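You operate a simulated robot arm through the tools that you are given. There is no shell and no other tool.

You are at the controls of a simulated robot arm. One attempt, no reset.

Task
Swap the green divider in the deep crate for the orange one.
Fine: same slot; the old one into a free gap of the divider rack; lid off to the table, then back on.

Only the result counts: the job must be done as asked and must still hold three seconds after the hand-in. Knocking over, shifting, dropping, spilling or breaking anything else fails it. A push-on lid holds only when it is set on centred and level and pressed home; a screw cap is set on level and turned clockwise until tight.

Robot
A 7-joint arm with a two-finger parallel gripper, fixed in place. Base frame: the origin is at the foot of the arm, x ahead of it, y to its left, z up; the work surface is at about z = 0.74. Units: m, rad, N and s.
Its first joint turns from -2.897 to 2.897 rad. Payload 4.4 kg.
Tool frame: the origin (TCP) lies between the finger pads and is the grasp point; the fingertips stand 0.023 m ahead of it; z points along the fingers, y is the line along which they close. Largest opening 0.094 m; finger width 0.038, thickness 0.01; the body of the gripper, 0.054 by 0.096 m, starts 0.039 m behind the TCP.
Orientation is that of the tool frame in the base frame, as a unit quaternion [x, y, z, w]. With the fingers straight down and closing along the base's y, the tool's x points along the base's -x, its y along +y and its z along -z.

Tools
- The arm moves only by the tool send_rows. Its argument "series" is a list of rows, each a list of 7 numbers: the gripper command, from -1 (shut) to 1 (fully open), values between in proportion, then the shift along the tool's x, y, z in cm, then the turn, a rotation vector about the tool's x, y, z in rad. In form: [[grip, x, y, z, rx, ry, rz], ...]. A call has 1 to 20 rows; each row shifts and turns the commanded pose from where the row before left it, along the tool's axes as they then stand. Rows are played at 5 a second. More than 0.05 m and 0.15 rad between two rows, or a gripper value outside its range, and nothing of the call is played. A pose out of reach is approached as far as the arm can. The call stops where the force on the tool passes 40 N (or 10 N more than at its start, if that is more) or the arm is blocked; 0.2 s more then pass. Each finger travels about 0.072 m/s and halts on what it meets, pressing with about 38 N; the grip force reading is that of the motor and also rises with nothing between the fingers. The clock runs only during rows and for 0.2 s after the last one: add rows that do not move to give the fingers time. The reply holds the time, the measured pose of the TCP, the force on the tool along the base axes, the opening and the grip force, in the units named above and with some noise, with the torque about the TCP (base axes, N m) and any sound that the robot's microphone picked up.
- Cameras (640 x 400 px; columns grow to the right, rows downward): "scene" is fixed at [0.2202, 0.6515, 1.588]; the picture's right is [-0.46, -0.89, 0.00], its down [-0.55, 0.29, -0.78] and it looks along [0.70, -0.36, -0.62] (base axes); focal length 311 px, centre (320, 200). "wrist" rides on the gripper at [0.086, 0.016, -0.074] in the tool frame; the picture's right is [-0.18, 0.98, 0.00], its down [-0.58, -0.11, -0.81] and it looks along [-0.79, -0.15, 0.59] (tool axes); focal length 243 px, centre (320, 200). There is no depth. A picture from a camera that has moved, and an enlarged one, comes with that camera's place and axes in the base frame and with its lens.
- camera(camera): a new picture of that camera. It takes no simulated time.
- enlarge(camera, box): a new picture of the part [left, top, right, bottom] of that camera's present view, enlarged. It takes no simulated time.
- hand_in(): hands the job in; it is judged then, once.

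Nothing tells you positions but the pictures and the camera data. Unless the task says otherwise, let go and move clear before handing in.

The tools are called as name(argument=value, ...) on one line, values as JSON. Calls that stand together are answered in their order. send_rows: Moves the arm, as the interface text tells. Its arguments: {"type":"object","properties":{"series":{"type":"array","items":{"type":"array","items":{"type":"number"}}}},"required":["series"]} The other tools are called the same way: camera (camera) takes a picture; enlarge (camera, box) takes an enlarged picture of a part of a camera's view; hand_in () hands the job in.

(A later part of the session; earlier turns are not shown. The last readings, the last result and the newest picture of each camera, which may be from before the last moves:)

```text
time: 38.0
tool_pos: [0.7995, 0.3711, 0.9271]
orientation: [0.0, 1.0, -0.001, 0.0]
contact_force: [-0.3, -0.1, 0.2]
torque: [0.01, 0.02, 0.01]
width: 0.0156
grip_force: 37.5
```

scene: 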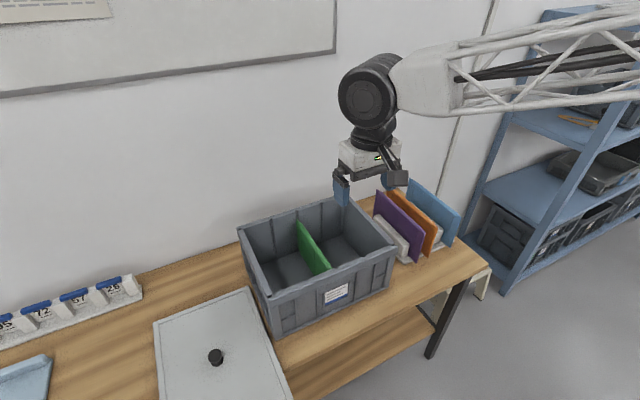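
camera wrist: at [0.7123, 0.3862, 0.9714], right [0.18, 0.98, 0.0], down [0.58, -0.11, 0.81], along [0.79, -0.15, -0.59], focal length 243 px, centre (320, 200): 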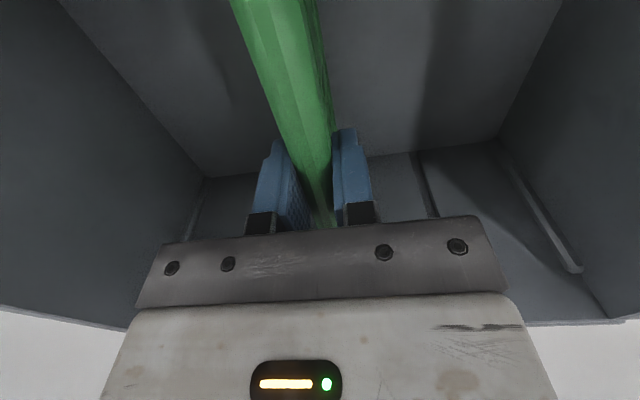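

enlarge(camera="scene", box=[270, 180, 370, 280])

camera(camera="wrist")

```text
4.00 times, centred on (320, 230) of scene
camera zoom: at [0.2202, 0.6515, 1.588], right [-0.46, -0.89, 0.0], down [-0.55, 0.29, -0.78], along [0.7, -0.36, -0.62], focal length 1245 px, centre (320, 80)
```

zoom: 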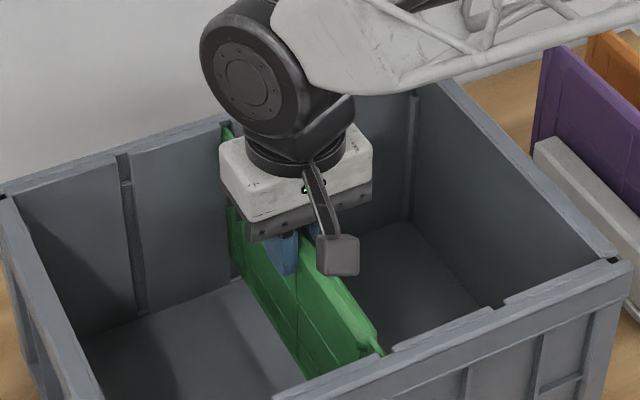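

```text
taken
camera wrist: at [0.7126, 0.3864, 1.0018], right [0.18, 0.98, 0.0], down [0.58, -0.11, 0.81], along [0.79, -0.15, -0.59], focal length 243 px, centre (320, 200)
```

wrist: 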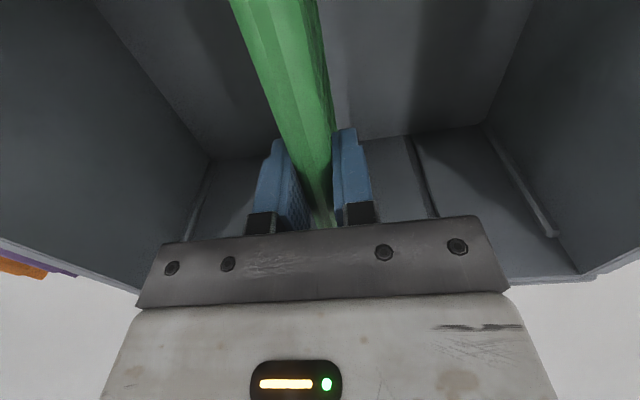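

The divider rises with the gripper. I continue lifting until it's clear of the crate.

send_rows(series=[[-1, 0, 0, -1.5, 0, 0, 0], [-1, 0, 0, -2.0, 0, 0, 0], [-1, 0, 0, -2.0, 0, 0, 0], [-1, 0, 0, -2.0, 0, 0, 0], [-1, 0, 0, -2.0, 0, 0, 0], [-1, 0, 0, -2.0, 0, 0, 0], [-1, 0, 0, -2.0, 0, 0, 0], [-1, 0, 0, -2.0, 0, 0, 0], [-1, 0, 0, -2.0, 0, 0, 0], [-1, 0, 0, -2.0, 0, 0, 0], [-1, 0, 0, -2.0, 0, 0, 0], [-1, 0, 0, -2.0, 0, 0, 0], [-1, 0, 0, 0, 0, 0, 0]])

camera(camera="scene")

camera(camera="wrist")

```text
time: 40.8
tool_pos: [0.7991, 0.3718, 1.161]
orientation: [-0.001, 1.0, 0.0, 0.0]
contact_force: [0.5, -0.9, -2.0]
torque: [0.0, 0.03, 0.01]
width: 0.0156
grip_force: 37.7
```

```text
taken
```

scene: 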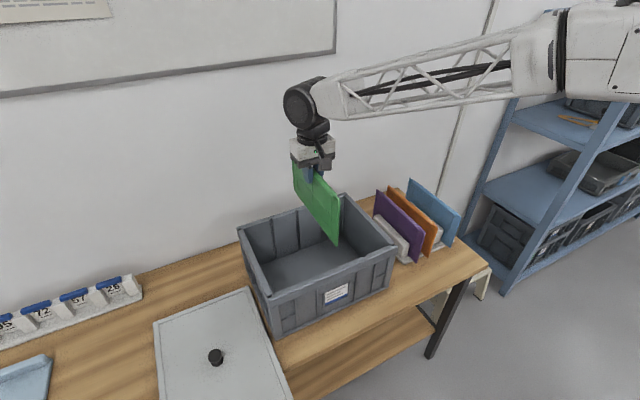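

```text
taken
camera wrist: at [0.7131, 0.3869, 1.2369], right [0.18, 0.98, 0.0], down [0.58, -0.11, 0.81], along [0.79, -0.15, -0.59], focal length 243 px, centre (320, 200)
```

wrist: 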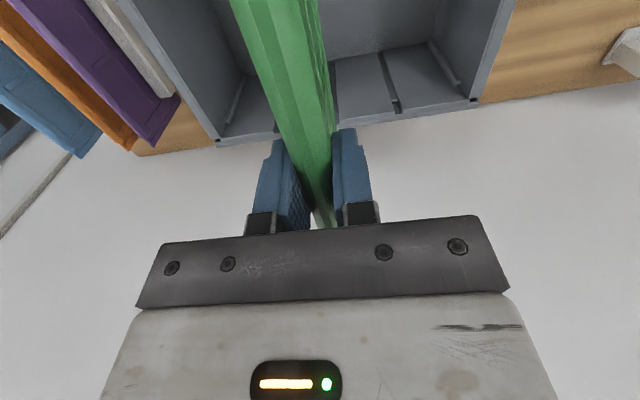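

enlarge(camera="scene", box=[260, 130, 400, 270])

enlarge(camera="scene", box=[365, 170, 475, 275])

```text
2.86 times, centred on (330, 200) of scene
camera zoom: at [0.2202, 0.6515, 1.588], right [-0.46, -0.89, 0.0], down [-0.55, 0.29, -0.78], along [0.7, -0.36, -0.62], focal length 889 px, centre (291, 200)
```

zoom: 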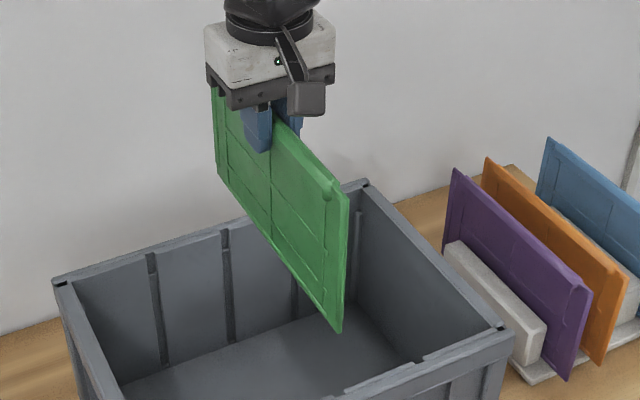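

```text
3.81 times, centred on (420, 222) of scene
camera zoom: at [0.2202, 0.6515, 1.588], right [-0.46, -0.89, 0.0], down [-0.55, 0.29, -0.78], along [0.7, -0.36, -0.62], focal length 1186 px, centre (-61, 114)
```

zoom: 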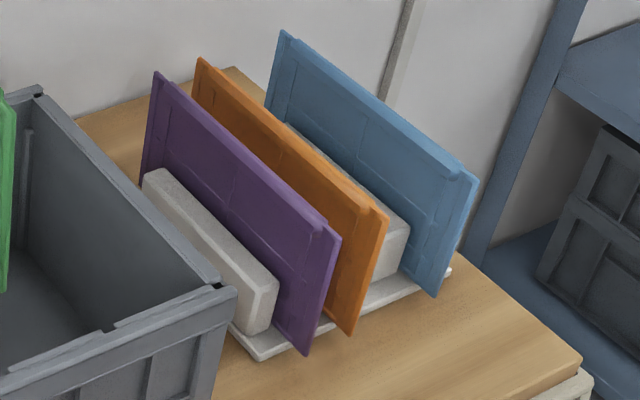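

Green divider is clear and held straight: its top is ~17 mm above TCP and its bottom ~135 mm below. I'll swing toward the rack, offset to the side so the plate doesn't hide the free gap.

send_rows(series=[[-1, 2.56, -3.03, 0.16, 0, 0, 0], [-1, 2.56, -3.03, 0.16, 0, 0, 0], [-1, 2.56, -3.03, 0.16, 0, 0, 0], [-1, 2.56, -3.03, 0.16, 0, 0, 0], [-1, 2.56, -3.03, 0.16, 0, 0, 0], [-1, 2.56, -3.03, 0.16, 0, 0, 0], [-1, 2.56, -3.03, 0.16, 0, 0, 0], [-1, 0, 0, 0, 0, 0, 0], [-1, 0, 0, 0, 0, 0, 0]])

camera(camera="wrist")

camera(camera="scene")

```text
time: 42.8
tool_pos: [0.6201, 0.1585, 1.1502]
orientation: [0.0, 1.0, 0.001, 0.001]
contact_force: [0.0, 0.0, -0.8]
torque: [0.03, 0.05, 0.01]
width: 0.0154
grip_force: 37.9
```

```text
taken
camera wrist: at [0.533, 0.1733, 1.2256], right [0.18, 0.98, 0.0], down [0.58, -0.11, 0.81], along [0.79, -0.15, -0.59], focal length 243 px, centre (320, 200)
```

wrist: 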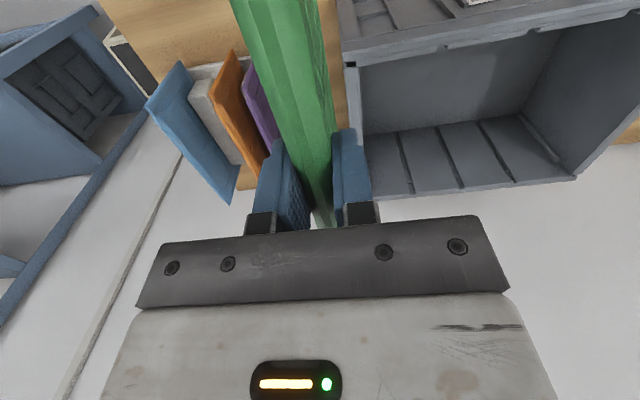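

```text
taken
```

scene: 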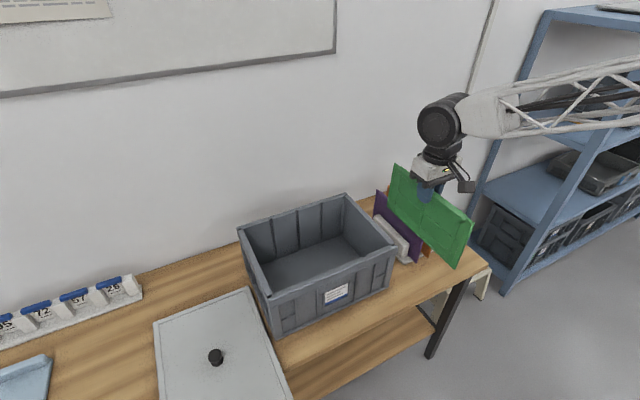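

The orange plate hides the free gap from here, so I'll view it from the other side.

send_rows(series=[[-1, -0.29, -4.3, 0, 0, 0, 0], [-1, -0.29, -4.3, 0, 0, 0, 0], [-1, -0.29, -4.3, 0, 0, 0, 0], [-1, -0.29, -4.3, 0, 0, 0, 0], [-1, -0.29, -4.3, 0, 0, 0, 0], [-1, -0.29, -4.3, 0, 0, 0, 0], [-1, -0.29, -4.3, 0, 0, 0, 0], [-1, 0, 0, 0, 0, 0, 0], [-1, 0, 0, 0, 0, 0, 0]])

camera(camera="wrist")

enlarge(camera="wrist", box=[300, 0, 460, 140])

camera(camera="scene")

```text
time: 44.8
tool_pos: [0.6382, -0.141, 1.1504]
orientation: [0.0, 1.0, 0.0, 0.0]
contact_force: [0.3, 0.2, -1.1]
torque: [-0.01, 0.0, -0.01]
width: 0.0154
grip_force: 38.1
```

```text
taken
camera wrist: at [0.5514, -0.1264, 1.2257], right [0.18, 0.98, 0.0], down [0.58, -0.11, 0.81], along [0.79, -0.15, -0.59], focal length 243 px, centre (320, 200)
```

wrist: 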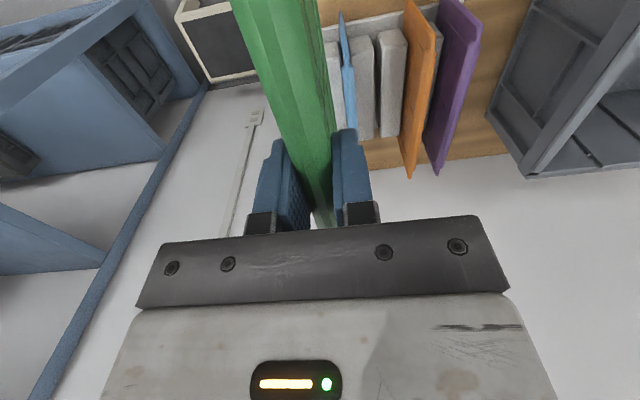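

```text
2.86 times, centred on (380, 70) of wrist
camera zoom: at [0.5514, -0.1264, 1.2257], right [0.18, 0.98, 0.0], down [0.58, -0.11, 0.81], along [0.79, -0.15, -0.59], focal length 693 px, centre (149, 571)
```

zoom: 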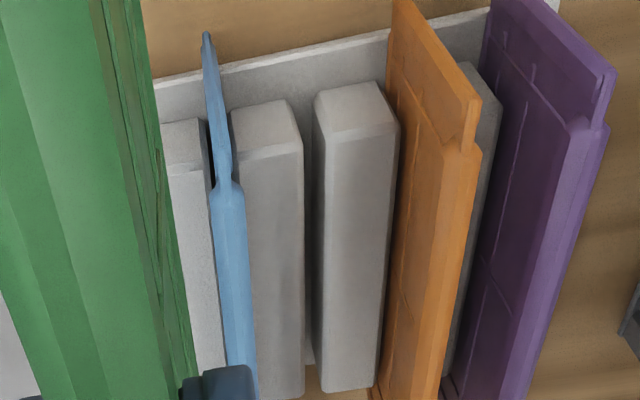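

```text
taken
```

scene: 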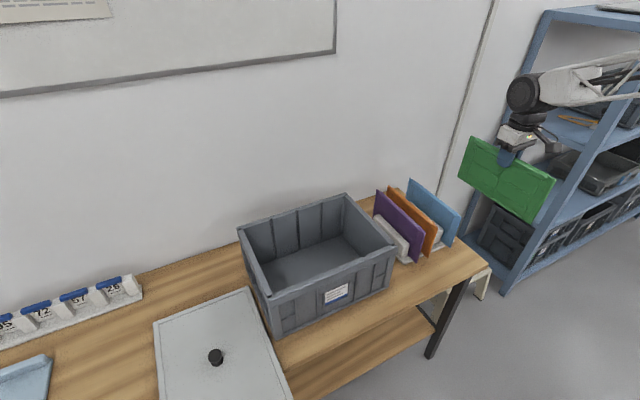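

This is a good view of the free gap. I'll enlarge it further to measure its edges and the plates' profile.

enlarge(camera="wrist", box=[340, 10, 420, 60])

enlarge(camera="wrist", box=[340, 90, 420, 140])

enlarge(camera="scene", box=[450, 120, 570, 230])

enlarge(camera="scene", box=[390, 220, 450, 270])

```text
8.00 times, centred on (380, 35) of wrist
camera zoom: at [0.5514, -0.1264, 1.2257], right [0.18, 0.98, 0.0], down [0.58, -0.11, 0.81], along [0.79, -0.15, -0.59], focal length 1941 px, centre (-160, 1520)
```

zoom: 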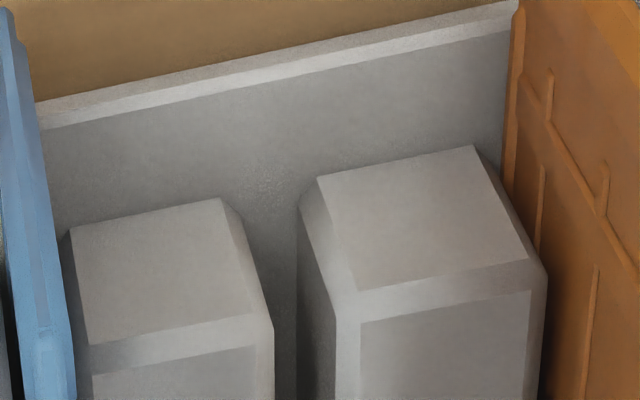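

```text
8.00 times, centred on (380, 115) of wrist
camera zoom: at [0.5514, -0.1264, 1.2257], right [0.18, 0.98, 0.0], down [0.58, -0.11, 0.81], along [0.79, -0.15, -0.59], focal length 1941 px, centre (-160, 880)
```

zoom: 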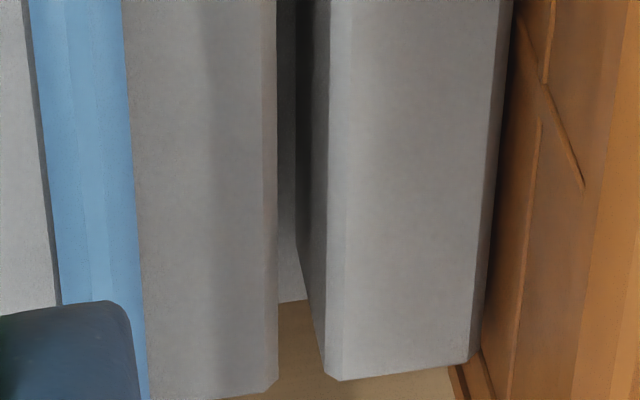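

```text
3.64 times, centred on (510, 175) of scene
camera zoom: at [0.2202, 0.6515, 1.588], right [-0.46, -0.89, 0.0], down [-0.55, 0.29, -0.78], along [0.7, -0.36, -0.62], focal length 1132 px, centre (-371, 291)
```

zoom: 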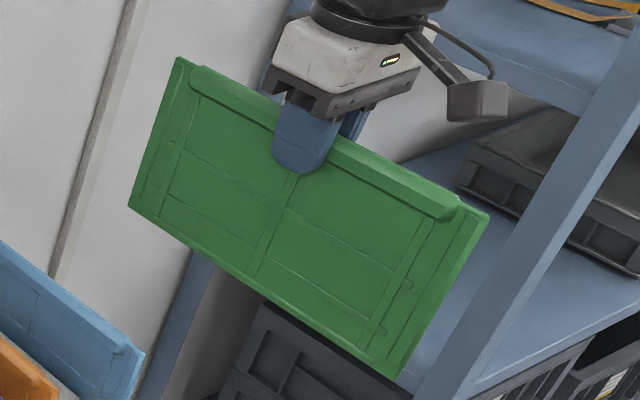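

```text
8.00 times, centred on (420, 245) of scene
camera zoom: at [0.2202, 0.6515, 1.588], right [-0.46, -0.89, 0.0], down [-0.55, 0.29, -0.78], along [0.7, -0.36, -0.62], focal length 2490 px, centre (-480, -160)
```

zoom: 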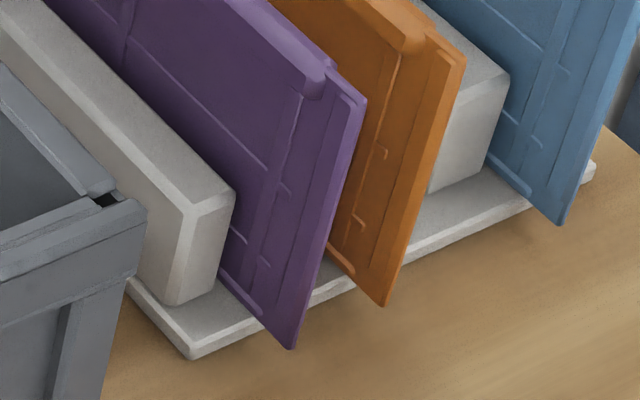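

The dividers have a thick top bar and a thinner panel; the free gap's centre is at y ≈ −0.0655 (about 12.5 mm wide with chamfers), between blocks x 0.74–0.92. I'll bring the green plate above it at x ≈ 0.82.

send_rows(series=[[-1, -3.64, 1.51, 0, 0, 0, 0], [-1, -3.64, 1.51, 0, 0, 0, 0], [-1, -3.64, 1.51, 0, 0, 0, 0], [-1, -3.64, 1.51, 0, 0, 0, 0], [-1, -3.64, 1.51, 0, 0, 0, 0], [-1, 0, 0, 2.0, 0, 0, 0], [-1, 0, 0, 2.0, 0, 0, 0], [-1, 0, 0, 2.0, 0, 0, 0], [-1, 0, 0, 2.0, 0, 0, 0], [-1, 0, 0, 0, 0, 0, 0], [-1, 0, 0, 0, 0, 0, 0]])

camera(camera="wrist")

enlarge(camera="scene", box=[360, 140, 480, 275])

```text
time: 47.2
tool_pos: [0.8231, -0.0655, 1.0711]
orientation: [0.001, 1.0, 0.0, 0.0]
contact_force: [0.6, -0.3, -1.3]
torque: [-0.01, -0.01, 0.02]
width: 0.0155
grip_force: 37.8
```

```text
taken
camera wrist: at [0.7358, -0.0504, 1.1457], right [0.18, 0.98, 0.0], down [0.58, -0.11, 0.81], along [0.79, -0.15, -0.59], focal length 243 px, centre (320, 200)
```

wrist: 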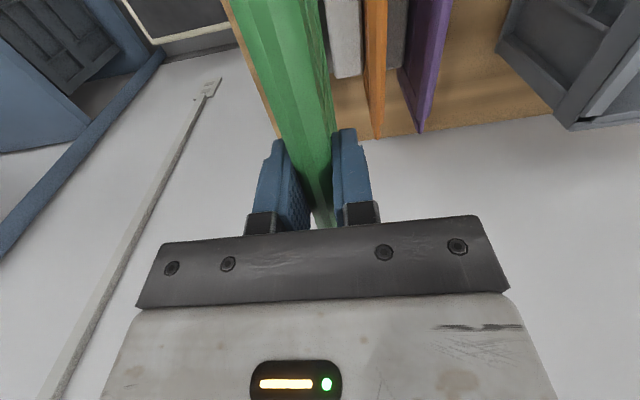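

```text
2.96 times, centred on (420, 208) of scene
camera zoom: at [0.2202, 0.6515, 1.588], right [-0.46, -0.89, 0.0], down [-0.55, 0.29, -0.78], along [0.7, -0.36, -0.62], focal length 922 px, centre (24, 178)
```

zoom: 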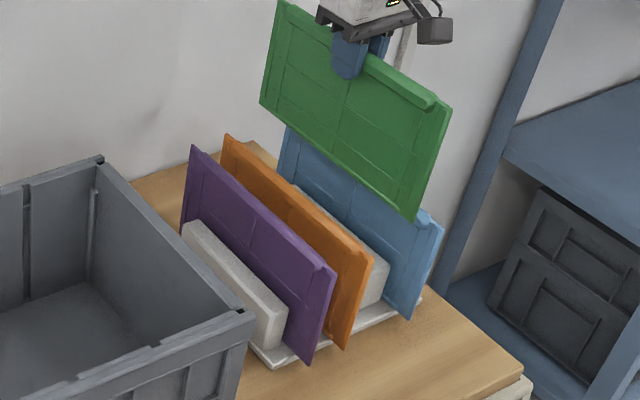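

enlarge(camera="wrist", box=[320, 0, 480, 150])

enlarge(camera="wrist", box=[220, 0, 340, 80])

```text
2.67 times, centred on (400, 75) of wrist
camera zoom: at [0.7358, -0.0504, 1.1457], right [0.18, 0.98, 0.0], down [0.58, -0.11, 0.81], along [0.79, -0.15, -0.59], focal length 647 px, centre (107, 533)
```

zoom: 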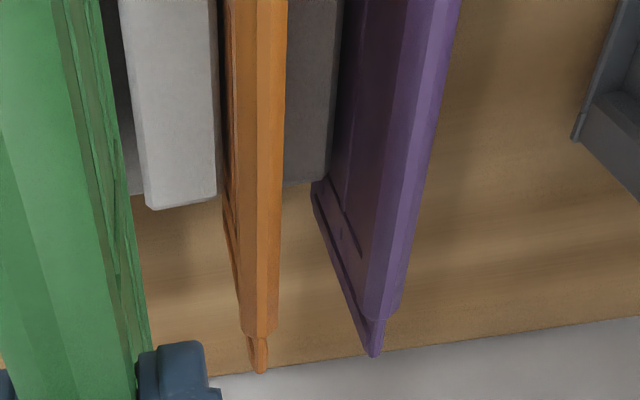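

```text
5.00 times, centred on (280, 40) of wrist
camera zoom: at [0.7358, -0.0504, 1.1457], right [0.18, 0.98, 0.0], down [0.58, -0.11, 0.81], along [0.79, -0.15, -0.59], focal length 1213 px, centre (520, 1000)
```

zoom: 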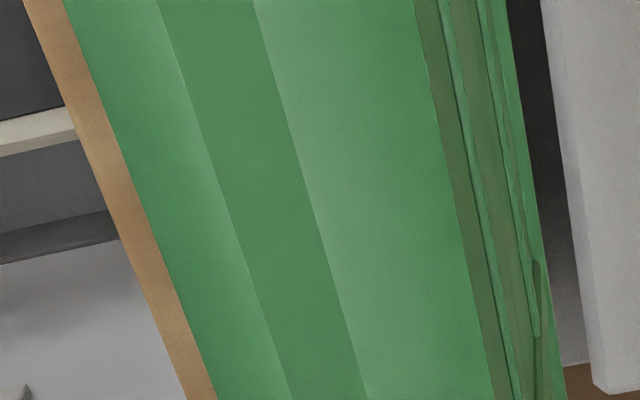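

Refined estimate: free gap centre y ≈ −0.0665. I'll shift 1 mm and lower the green plate between orange and blue to just above the blocks, then check.

send_rows(series=[[-1, 0, -0.1, 2.0, 0, 0, 0], [-1, 0, 0, 2.0, 0, 0, 0], [-1, 0, 0, 2.0, 0, 0, 0], [-1, 0, 0, 2.0, 0, 0, 0], [-1, 0, 0, 2.0, 0, 0, 0], [-1, 0, 0, 1.5, 0, 0, 0], [-1, 0, 0, 0, 0, 0, 0], [-1, 0, 0, 0, 0, 0, 0]])

camera(camera="wrist")

enlarge(camera="scene", box=[360, 150, 480, 275])

```text
time: 49.0
tool_pos: [0.8245, -0.0679, 0.9557]
orientation: [0.0, 1.0, 0.0, 0.0]
contact_force: [-0.4, -0.4, -0.8]
torque: [-0.01, 0.0, 0.05]
width: 0.0157
grip_force: 37.9
```

```text
taken
camera wrist: at [0.7374, -0.0534, 1.0314], right [0.18, 0.98, 0.0], down [0.58, -0.11, 0.81], along [0.79, -0.15, -0.59], focal length 243 px, centre (320, 200)
```

wrist: 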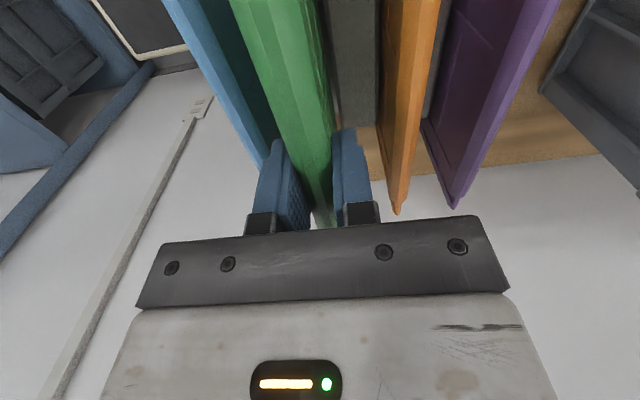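

```text
3.20 times, centred on (420, 212) of scene
camera zoom: at [0.2202, 0.6515, 1.588], right [-0.46, -0.89, 0.0], down [-0.55, 0.29, -0.78], along [0.7, -0.36, -0.62], focal length 996 px, centre (0, 160)
```

zoom: 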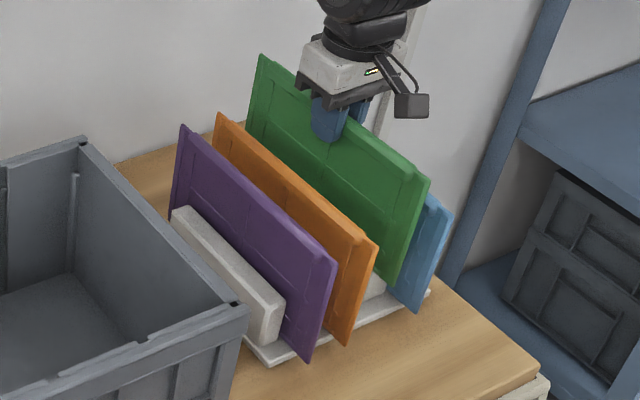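

enlarge(camera="wrist", box=[300, 0, 400, 190])

enlarge(camera="wrist", box=[150, 0, 350, 190])

enlarge(camera="scene", box=[400, 220, 460, 270])

```text
2.11 times, centred on (350, 95) of wrist
camera zoom: at [0.7374, -0.0534, 1.0314], right [0.18, 0.98, 0.0], down [0.58, -0.11, 0.81], along [0.79, -0.15, -0.59], focal length 511 px, centre (257, 421)
```

zoom: 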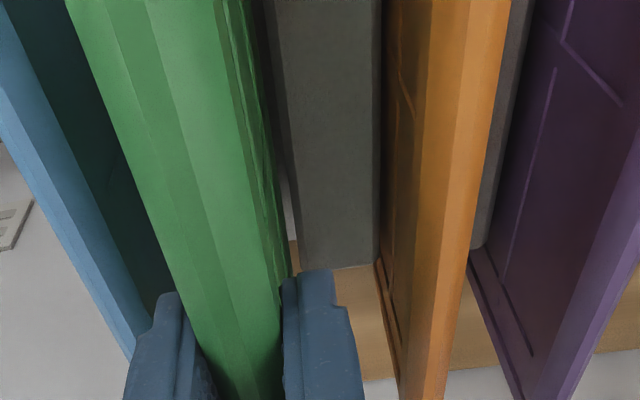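

```text
2.11 times, centred on (250, 95) of wrist
camera zoom: at [0.7374, -0.0534, 1.0314], right [0.18, 0.98, 0.0], down [0.58, -0.11, 0.81], along [0.79, -0.15, -0.59], focal length 511 px, centre (467, 421)
```

zoom: 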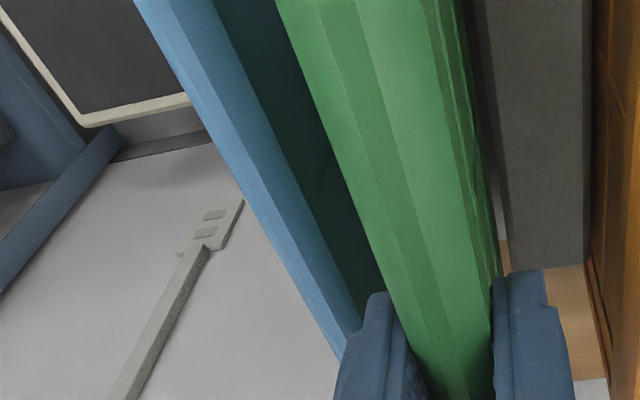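

```text
8.00 times, centred on (430, 245) of scene
camera zoom: at [0.2202, 0.6515, 1.588], right [-0.46, -0.89, 0.0], down [-0.55, 0.29, -0.78], along [0.7, -0.36, -0.62], focal length 2490 px, centre (-560, -160)
```

zoom: 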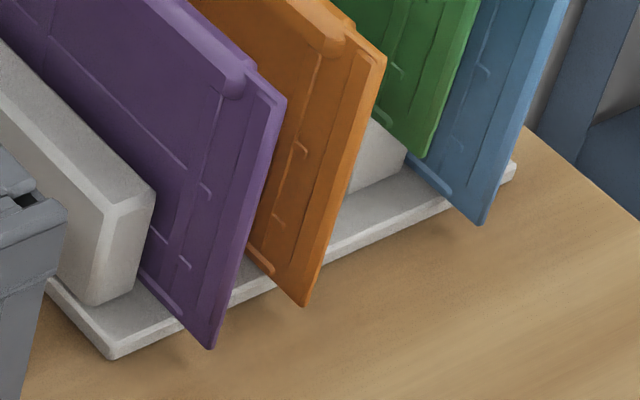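

The green plate hangs parallel, midway between orange and blue. I'll descend in small steps, watching the force as it enters the gap.

send_rows(series=[[-1, 0, 0, 0.5, 0, 0, 0], [-1, 0, 0, 0.5, 0, 0, 0], [-1, 0, 0, 0.5, 0, 0, 0], [-1, 0, 0, 0.5, 0, 0, 0], [-1, 0, 0, 0, 0, 0, 0]])

enlarge(camera="scene", box=[380, 180, 460, 270])

```text
time: 50.2
tool_pos: [0.8231, -0.0678, 0.9364]
orientation: [0.0, 1.0, 0.0, 0.0]
contact_force: [0.4, 0.1, -1.2]
torque: [0.0, 0.01, -0.01]
width: 0.0158
grip_force: 38.2
```

```text
4.44 times, centred on (420, 225) of scene
camera zoom: at [0.2202, 0.6515, 1.588], right [-0.46, -0.89, 0.0], down [-0.55, 0.29, -0.78], along [0.7, -0.36, -0.62], focal length 1383 px, centre (-124, 89)
```

zoom: 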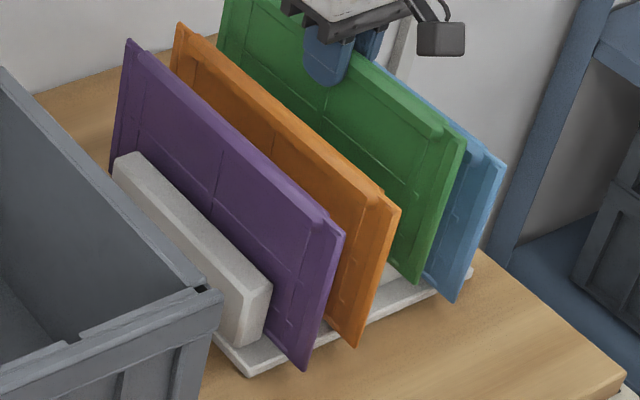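

send_rows(series=[[-1, 0, 0, 0.4, 0, 0, 0], [-1, 0, 0, 0.4, 0, 0, 0], [-1, 0, 0, 0.4, 0, 0, 0], [-1, 0, 0, 0, 0, 0, 0]])

```text
time: 51.2
tool_pos: [0.8241, -0.068, 0.9235]
orientation: [0.0, 1.0, 0.0, 0.0]
contact_force: [-0.6, -0.9, -1.0]
torque: [0.03, -0.01, 0.0]
width: 0.0155
grip_force: 38.3
```

send_rows(series=[[-1, 0, 0, 0.4, 0, 0, 0], [-1, 0, 0, 0.4, 0, 0, 0], [-1, 0, 0, 0.4, 0, 0, 0], [-1, 0, 0, 0, 0, 0, 0]])

enlarge(camera="scene", box=[390, 200, 460, 270])

```text
time: 52.2
tool_pos: [0.8236, -0.0678, 0.9116]
orientation: [0.0, 1.0, 0.0, 0.0]
contact_force: [0.5, -0.1, -0.1]
torque: [0.0, 0.01, -0.02]
width: 0.0151
grip_force: 38.1
```

```text
5.71 times, centred on (425, 235) of scene
camera zoom: at [0.2202, 0.6515, 1.588], right [-0.46, -0.89, 0.0], down [-0.55, 0.29, -0.78], along [0.7, -0.36, -0.62], focal length 1778 px, centre (-280, 0)
```

zoom: 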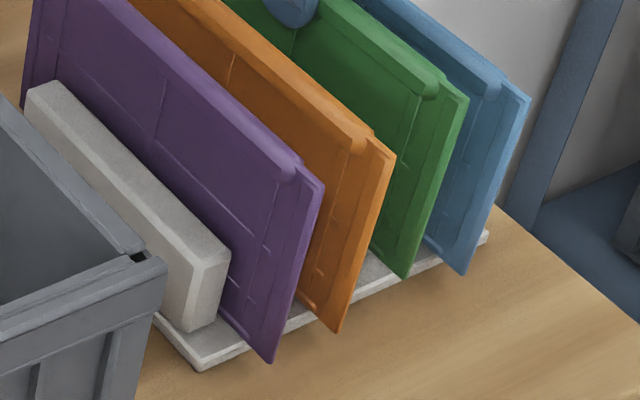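

It's entering the gap with no contact force. About 2 cm remain; continuing.

send_rows(series=[[-1, 0, 0, 0.4, 0, 0, 0], [-1, 0, 0, 0.4, 0, 0, 0], [-1, 0, 0, 0.4, 0, 0, 0], [-1, 0, 0, 0.3, 0, 0, 0], [-1, 0, 0, 0, 0, 0, 0]])

```text
time: 53.4
tool_pos: [0.8224, -0.0689, 0.8974]
orientation: [0.001, 1.0, 0.0, 0.0]
contact_force: [0.1, 0.3, -1.6]
torque: [0.01, 0.0, 0.01]
width: 0.0155
grip_force: 38.0
```

send_rows(series=[[-1, 0, 0, 0.3, 0, 0, 0], [-1, 0, 0, 0.3, 0, 0, 0], [-1, 0, 0, 0, 0, 0, 0]])

```text
time: 54.2
tool_pos: [0.8234, -0.069, 0.8924]
orientation: [0.0, 1.0, 0.0, 0.001]
contact_force: [2.0, -0.4, 28.8]
torque: [-0.03, -0.08, 0.01]
width: 0.0158
grip_force: 38.1
```

Contact at TCP z ≈ 0.892, about the expected seat. Let me verify the green top is level with its neighbours.

enlarge(camera="scene", box=[390, 200, 460, 270])

enlarge(camera="scene", box=[370, 170, 470, 270])

```text
5.71 times, centred on (425, 235) of scene
camera zoom: at [0.2202, 0.6515, 1.588], right [-0.46, -0.89, 0.0], down [-0.55, 0.29, -0.78], along [0.7, -0.36, -0.62], focal length 1778 px, centre (-280, 0)
```

zoom: 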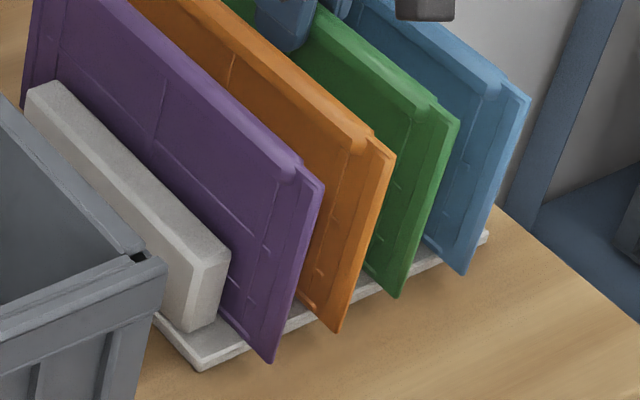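

```text
4.00 times, centred on (420, 220) of scene
camera zoom: at [0.2202, 0.6515, 1.588], right [-0.46, -0.89, 0.0], down [-0.55, 0.29, -0.78], along [0.7, -0.36, -0.62], focal length 1245 px, centre (-80, 120)
```

zoom: 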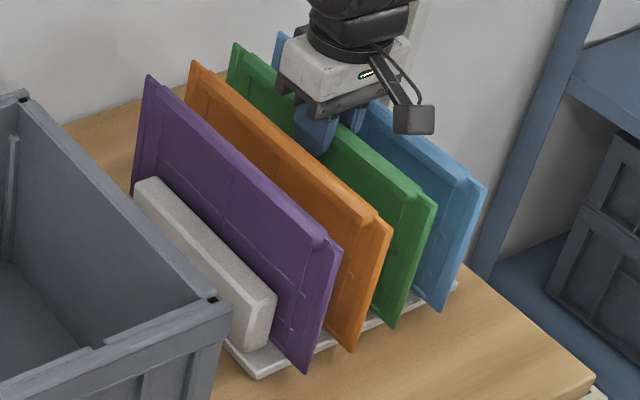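

Green is essentially level with the others. I'll ease the pressure and open the fingers slightly to release it.

send_rows(series=[[-1, 0, 0, -0.15, 0, 0, 0], [-0.3, 0, 0, 0, 0, 0, 0], [-0.3, 0, 0, 0, 0, 0, 0], [-0.3, 0, 0, 0, 0, 0, 0]])

enlarge(camera="scene", box=[390, 200, 460, 270])

camera(camera="wrist")

```text
time: 55.2
tool_pos: [0.8214, -0.0671, 0.8919]
orientation: [0.0, 1.0, 0.0, 0.0]
contact_force: [0.0, -0.6, 1.1]
torque: [0.0, -0.01, -0.01]
width: 0.033
grip_force: 0.0
```

```text
5.71 times, centred on (425, 235) of scene
camera zoom: at [0.2202, 0.6515, 1.588], right [-0.46, -0.89, 0.0], down [-0.55, 0.29, -0.78], along [0.7, -0.36, -0.62], focal length 1778 px, centre (-280, 0)
```

zoom: 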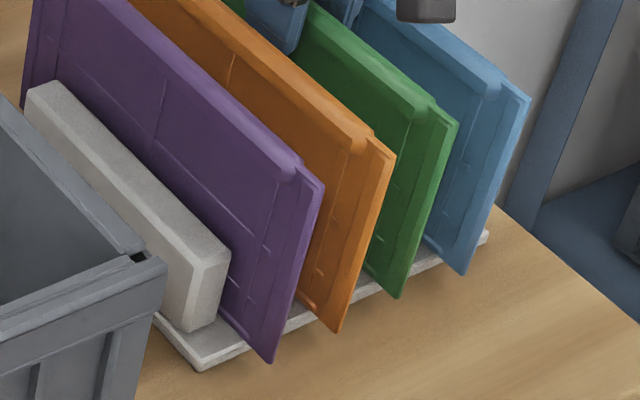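

```text
taken
camera wrist: at [0.7356, -0.0522, 0.9667], right [0.18, 0.98, 0.0], down [0.58, -0.11, 0.81], along [0.79, -0.15, -0.59], focal length 243 px, centre (320, 200)
```

wrist: 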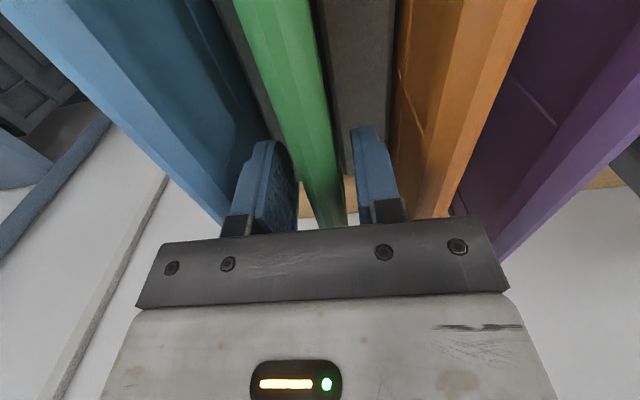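

Green stands upright in the gap. I'll raise the gripper straight up.

send_rows(series=[[-0.3, 0, 0, -1.0, 0, 0, 0], [-0.3, 0, 0, -2.0, 0, 0, 0], [-0.3, 0, 0, -3.0, 0, 0, 0], [-0.3, 0, 0, -4.0, 0, 0, 0], [-0.3, 0, 0, -4.0, 0, 0, 0], [-0.3, 0, 0, 0, 0, 0, 0]])

camera(camera="wrist")

enlarge(camera="scene", box=[360, 160, 480, 275])

```text
time: 56.6
tool_pos: [0.8212, -0.0686, 1.0329]
orientation: [0.0, 1.0, 0.0, 0.001]
contact_force: [0.1, 0.2, 1.0]
torque: [0.05, 0.01, -0.02]
width: 0.033
grip_force: 0.2
```

```text
taken
camera wrist: at [0.7346, -0.0524, 1.1089], right [0.18, 0.98, 0.0], down [0.58, -0.11, 0.81], along [0.79, -0.15, -0.59], focal length 243 px, centre (320, 200)
```

wrist: 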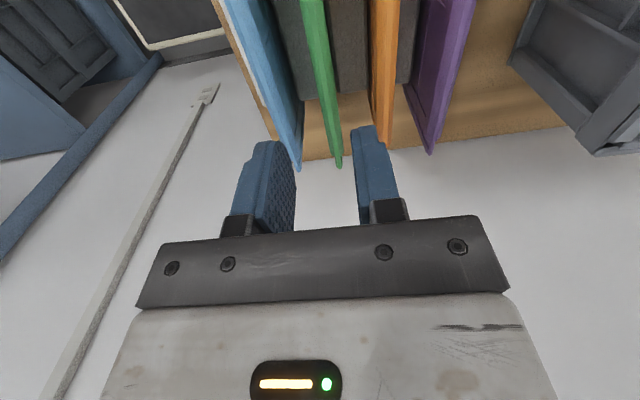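

```text
3.48 times, centred on (420, 218) of scene
camera zoom: at [0.2202, 0.6515, 1.588], right [-0.46, -0.89, 0.0], down [-0.55, 0.29, -0.78], along [0.7, -0.36, -0.62], focal length 1082 px, centre (-28, 139)
```

zoom: 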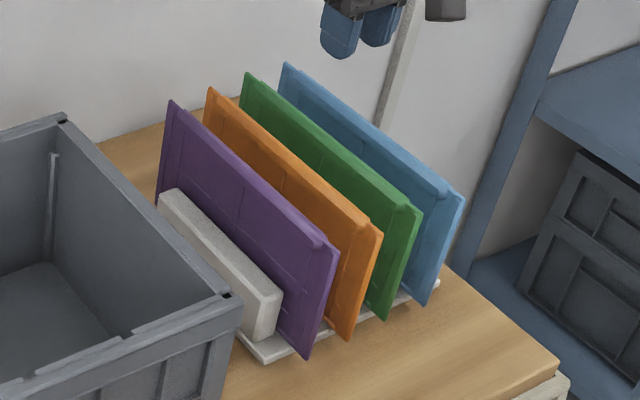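

All four dividers stand in the rack. I'll zoom to measure orange's position relative to the green.

enlarge(camera="wrist", box=[270, 0, 450, 175])

enlarge(camera="wrist", box=[310, 90, 410, 175])

```text
2.29 times, centred on (360, 88) of wrist
camera zoom: at [0.7346, -0.0524, 1.1089], right [0.18, 0.98, 0.0], down [0.58, -0.11, 0.81], along [0.79, -0.15, -0.59], focal length 555 px, centre (229, 457)
```

zoom: 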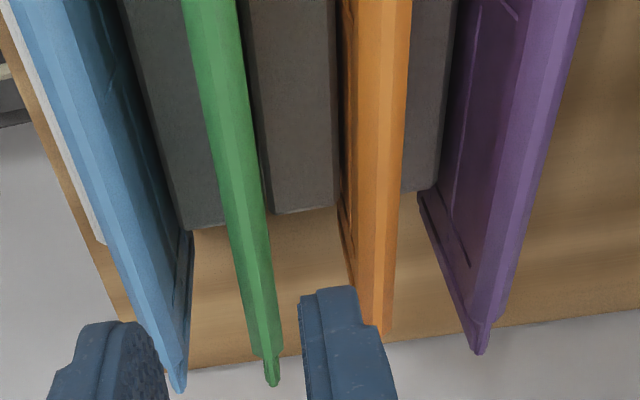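

```text
4.71 times, centred on (360, 132) of wrist
camera zoom: at [0.7346, -0.0524, 1.1089], right [0.18, 0.98, 0.0], down [0.58, -0.11, 0.81], along [0.79, -0.15, -0.59], focal length 1142 px, centre (132, 518)
```

zoom: 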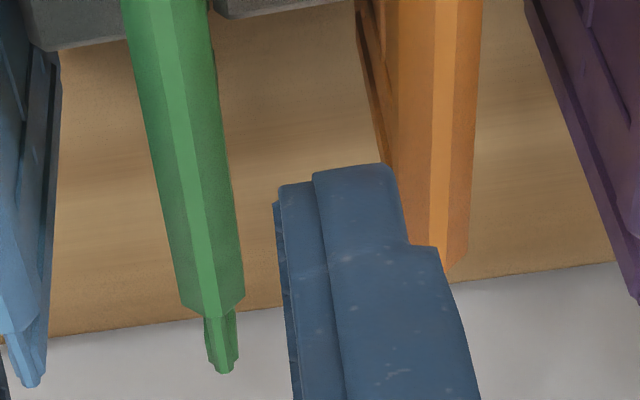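

I estimate orange at y ≈ −0.016. I'll position directly above it at the same relative height as I had above the green in the crate, so I can compare the images.

send_rows(series=[[-0.3, 0.15, 2.6, -2.5, 0, 0, 0], [-0.3, 0.15, 2.6, -2.5, 0, 0, 0], [1, 0, 0, 0, 0, 0, 0], [1, 0, 0, 0, 0, 0, 0], [1, 0, 0, 0, 0, 0, 0]])

camera(camera="wrist")

enlarge(camera="wrist", box=[300, 60, 380, 180])

enlarge(camera="wrist", box=[220, 0, 420, 180])

```text
time: 57.8
tool_pos: [0.8188, -0.017, 1.0831]
orientation: [0.0, 1.0, 0.001, 0.0]
contact_force: [0.2, 0.1, -0.1]
torque: [0.06, -0.03, -0.01]
width: 0.0942
grip_force: 0.1
```

```text
taken
camera wrist: at [0.7319, -0.0017, 1.1576], right [0.18, 0.98, 0.0], down [0.58, -0.11, 0.81], along [0.79, -0.15, -0.59], focal length 243 px, centre (320, 200)
```

wrist: 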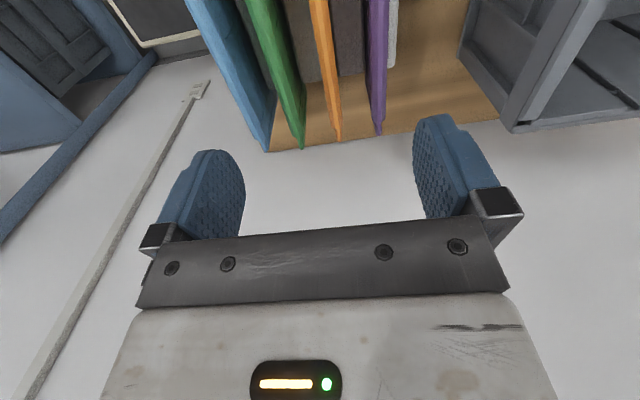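

```text
3.33 times, centred on (340, 120) of wrist
camera zoom: at [0.7319, -0.0017, 1.1576], right [0.18, 0.98, 0.0], down [0.58, -0.11, 0.81], along [0.79, -0.15, -0.59], focal length 809 px, centre (253, 467)
```

zoom: 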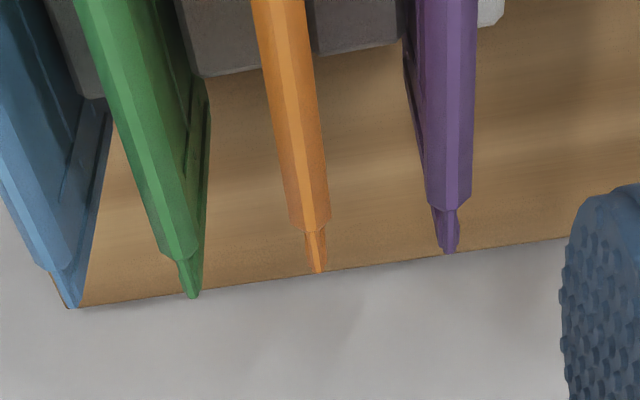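

```text
2.22 times, centred on (320, 90) of wrist
camera zoom: at [0.7319, -0.0017, 1.1576], right [0.18, 0.98, 0.0], down [0.58, -0.11, 0.81], along [0.79, -0.15, -0.59], focal length 539 px, centre (320, 444)
```

zoom: 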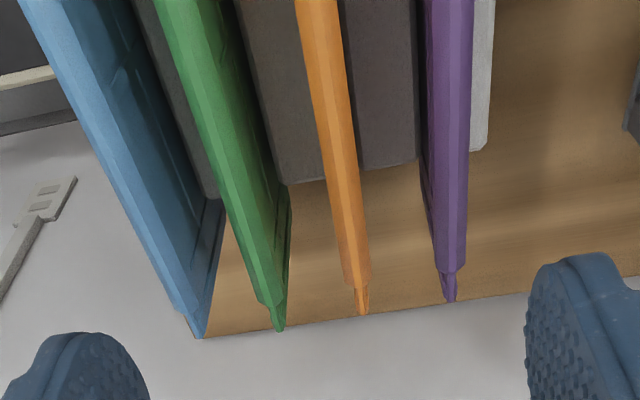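

Green's far tip looks slightly offset from the others — it may be sitting a few mm high. I'll zoom in on it to check.

enlarge(camera="scene", box=[405, 230, 455, 270])

enlarge(camera="scene", box=[410, 195, 460, 235])

enlarge(camera="scene", box=[370, 170, 430, 215])

```text
10.00 times, centred on (430, 250) of scene
camera zoom: at [0.2202, 0.6515, 1.588], right [-0.46, -0.89, 0.0], down [-0.55, 0.29, -0.78], along [0.7, -0.36, -0.62], focal length 3112 px, centre (-780, -300)
```

zoom: 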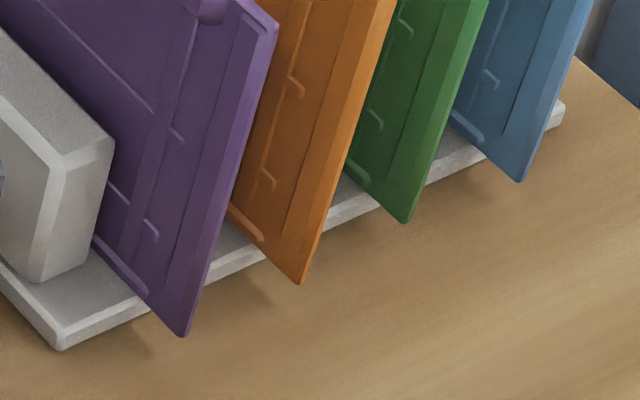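

```text
10.00 times, centred on (435, 215) of scene
camera zoom: at [0.2202, 0.6515, 1.588], right [-0.46, -0.89, 0.0], down [-0.55, 0.29, -0.78], along [0.7, -0.36, -0.62], focal length 3112 px, centre (-830, 50)
```

zoom: 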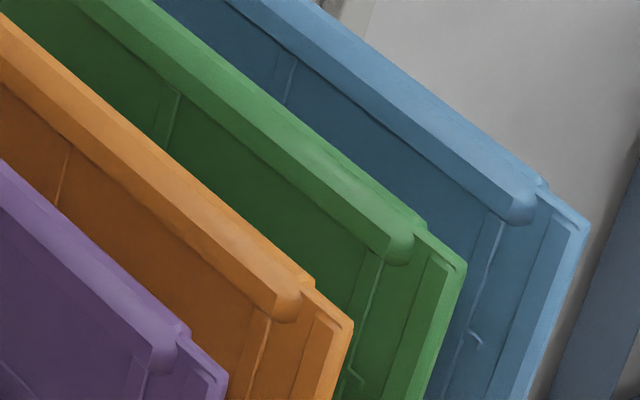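

```text
8.89 times, centred on (400, 192) of scene
camera zoom: at [0.2202, 0.6515, 1.588], right [-0.46, -0.89, 0.0], down [-0.55, 0.29, -0.78], along [0.7, -0.36, -0.62], focal length 2766 px, centre (-391, 267)
```

zoom: 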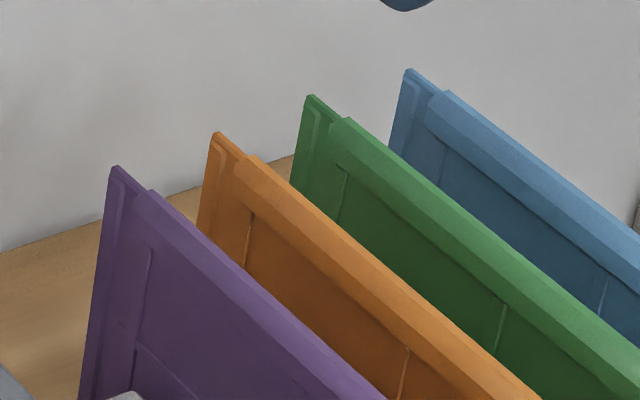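

Green looks seated within about a millimetre, just ~3 mm further in +x. Now I'll narrow the fingers and lower to just above the orange bar to fine-check centring.

send_rows(series=[[-0.25, -0.1, 0, 2.5, 0, 0, 0], [-0.25, 0, 0, 2.5, 0, 0, 0], [-0.25, 0, 0, 2.5, 0, 0, 0], [-0.25, 0, 0, 2.5, 0, 0, 0], [-0.25, 0, 0, 2.5, 0, 0, 0], [-0.25, 0, 0, 1.0, 0, 0, 0], [-0.25, 0, 0, 0, 0, 0, 0], [-0.25, 0, 0, 0, 0, 0, 0]])

camera(camera="wrist")

enlarge(camera="wrist", box=[220, 60, 420, 240])

```text
time: 59.6
tool_pos: [0.8216, -0.0156, 0.947]
orientation: [0.0, 1.0, 0.0, 0.0]
contact_force: [0.6, -0.7, 0.7]
torque: [0.0, 0.01, -0.01]
width: 0.0353
grip_force: 0.1
```

```text
taken
camera wrist: at [0.7343, -0.0001, 1.0229], right [0.18, 0.98, 0.0], down [0.58, -0.11, 0.81], along [0.79, -0.15, -0.59], focal length 243 px, centre (320, 200)
```

wrist: 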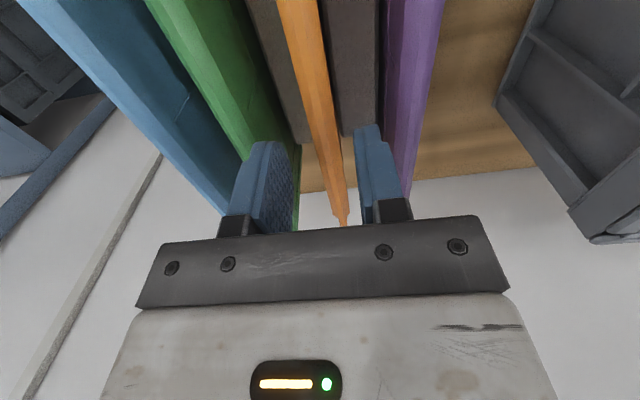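

```text
2.22 times, centred on (320, 150) of wrist
camera zoom: at [0.7343, -0.0001, 1.0229], right [0.18, 0.98, 0.0], down [0.58, -0.11, 0.81], along [0.79, -0.15, -0.59], focal length 539 px, centre (320, 311)
```

zoom: 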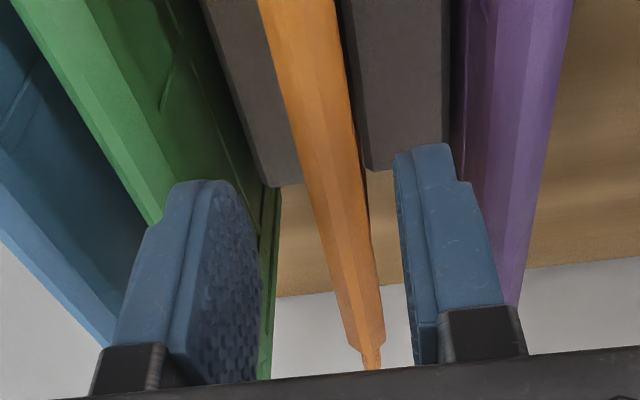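

Orange is ~1.3 mm to the +y side of the finger centre. I'll correct and lower to the grip height.

send_rows(series=[[-0.25, 0, 0.13, 1.5, 0, 0, 0], [-0.25, 0, 0, 1.5, 0, 0, 0], [-0.25, 0, 0, 1.3, 0, 0, 0], [-0.25, 0, 0, 1.0, 0, 0, 0], [-0.25, 0, 0, 0, 0, 0, 0]])

enlarge(camera="wrist", box=[200, 60, 440, 240])

enlarge(camera="scene", box=[370, 160, 470, 270])

```text
time: 60.8
tool_pos: [0.8202, -0.0146, 0.8949]
orientation: [-0.001, 1.0, 0.0, 0.0]
contact_force: [0.1, -0.4, 0.8]
torque: [0.0, 0.02, 0.0]
width: 0.0351
grip_force: 0.1
```

```text
2.22 times, centred on (320, 150) of wrist
camera zoom: at [0.7335, 0.0009, 0.9698], right [0.18, 0.98, 0.0], down [0.58, -0.11, 0.81], along [0.79, -0.15, -0.59], focal length 539 px, centre (320, 311)
```

zoom: 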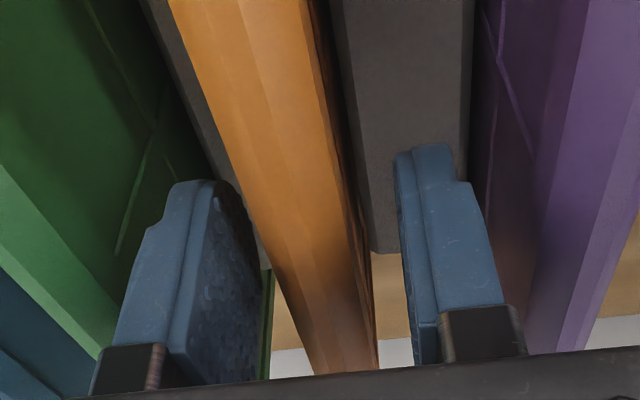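

```text
3.64 times, centred on (420, 215) of scene
camera zoom: at [0.2202, 0.6515, 1.588], right [-0.46, -0.89, 0.0], down [-0.55, 0.29, -0.78], along [0.7, -0.36, -0.62], focal length 1132 px, centre (-44, 146)
```

zoom: 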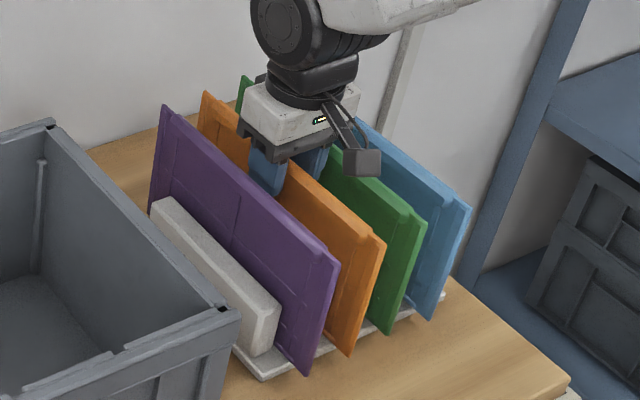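

The bar is centred between the fingers (matching the released green view). Closing on orange.

send_rows(series=[[-1, 0, 0, 0, 0, 0, 0], [-1, 0, 0, 0, 0, 0, 0], [-1, 0, 0, 0, 0, 0, 0]])

camera(camera="wrist")

enlarge(camera="scene", box=[370, 160, 470, 270])

```text
time: 61.6
tool_pos: [0.8211, -0.0138, 0.8946]
orientation: [0.0, 1.0, -0.001, 0.0]
contact_force: [-0.2, 0.7, -0.3]
torque: [-0.03, -0.07, -0.01]
width: 0.0157
grip_force: 37.5
```

```text
taken
camera wrist: at [0.7336, 0.0009, 0.9699], right [0.18, 0.98, 0.0], down [0.58, -0.11, 0.81], along [0.79, -0.15, -0.59], focal length 243 px, centre (320, 200)
```

wrist: 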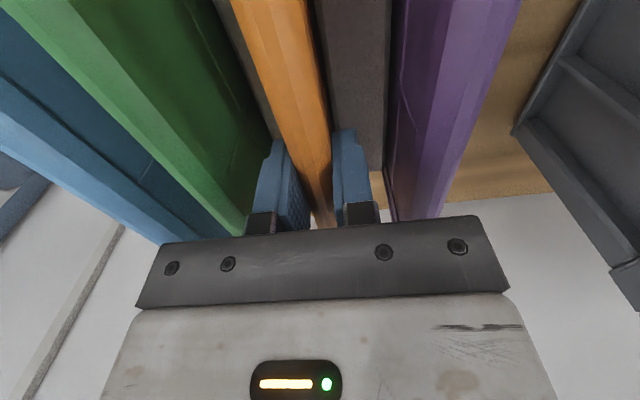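

```text
3.64 times, centred on (420, 215) of scene
camera zoom: at [0.2202, 0.6515, 1.588], right [-0.46, -0.89, 0.0], down [-0.55, 0.29, -0.78], along [0.7, -0.36, -0.62], focal length 1132 px, centre (-44, 146)
```

zoom: 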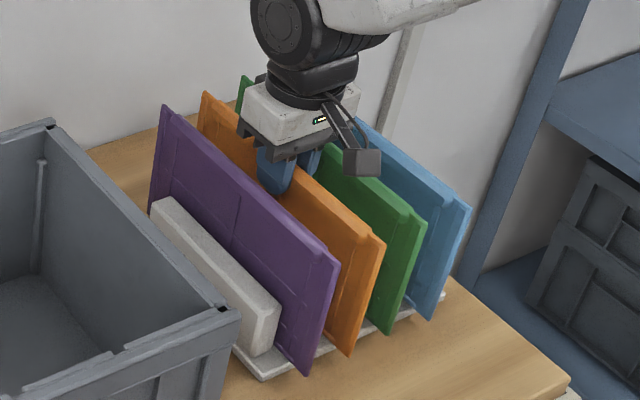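

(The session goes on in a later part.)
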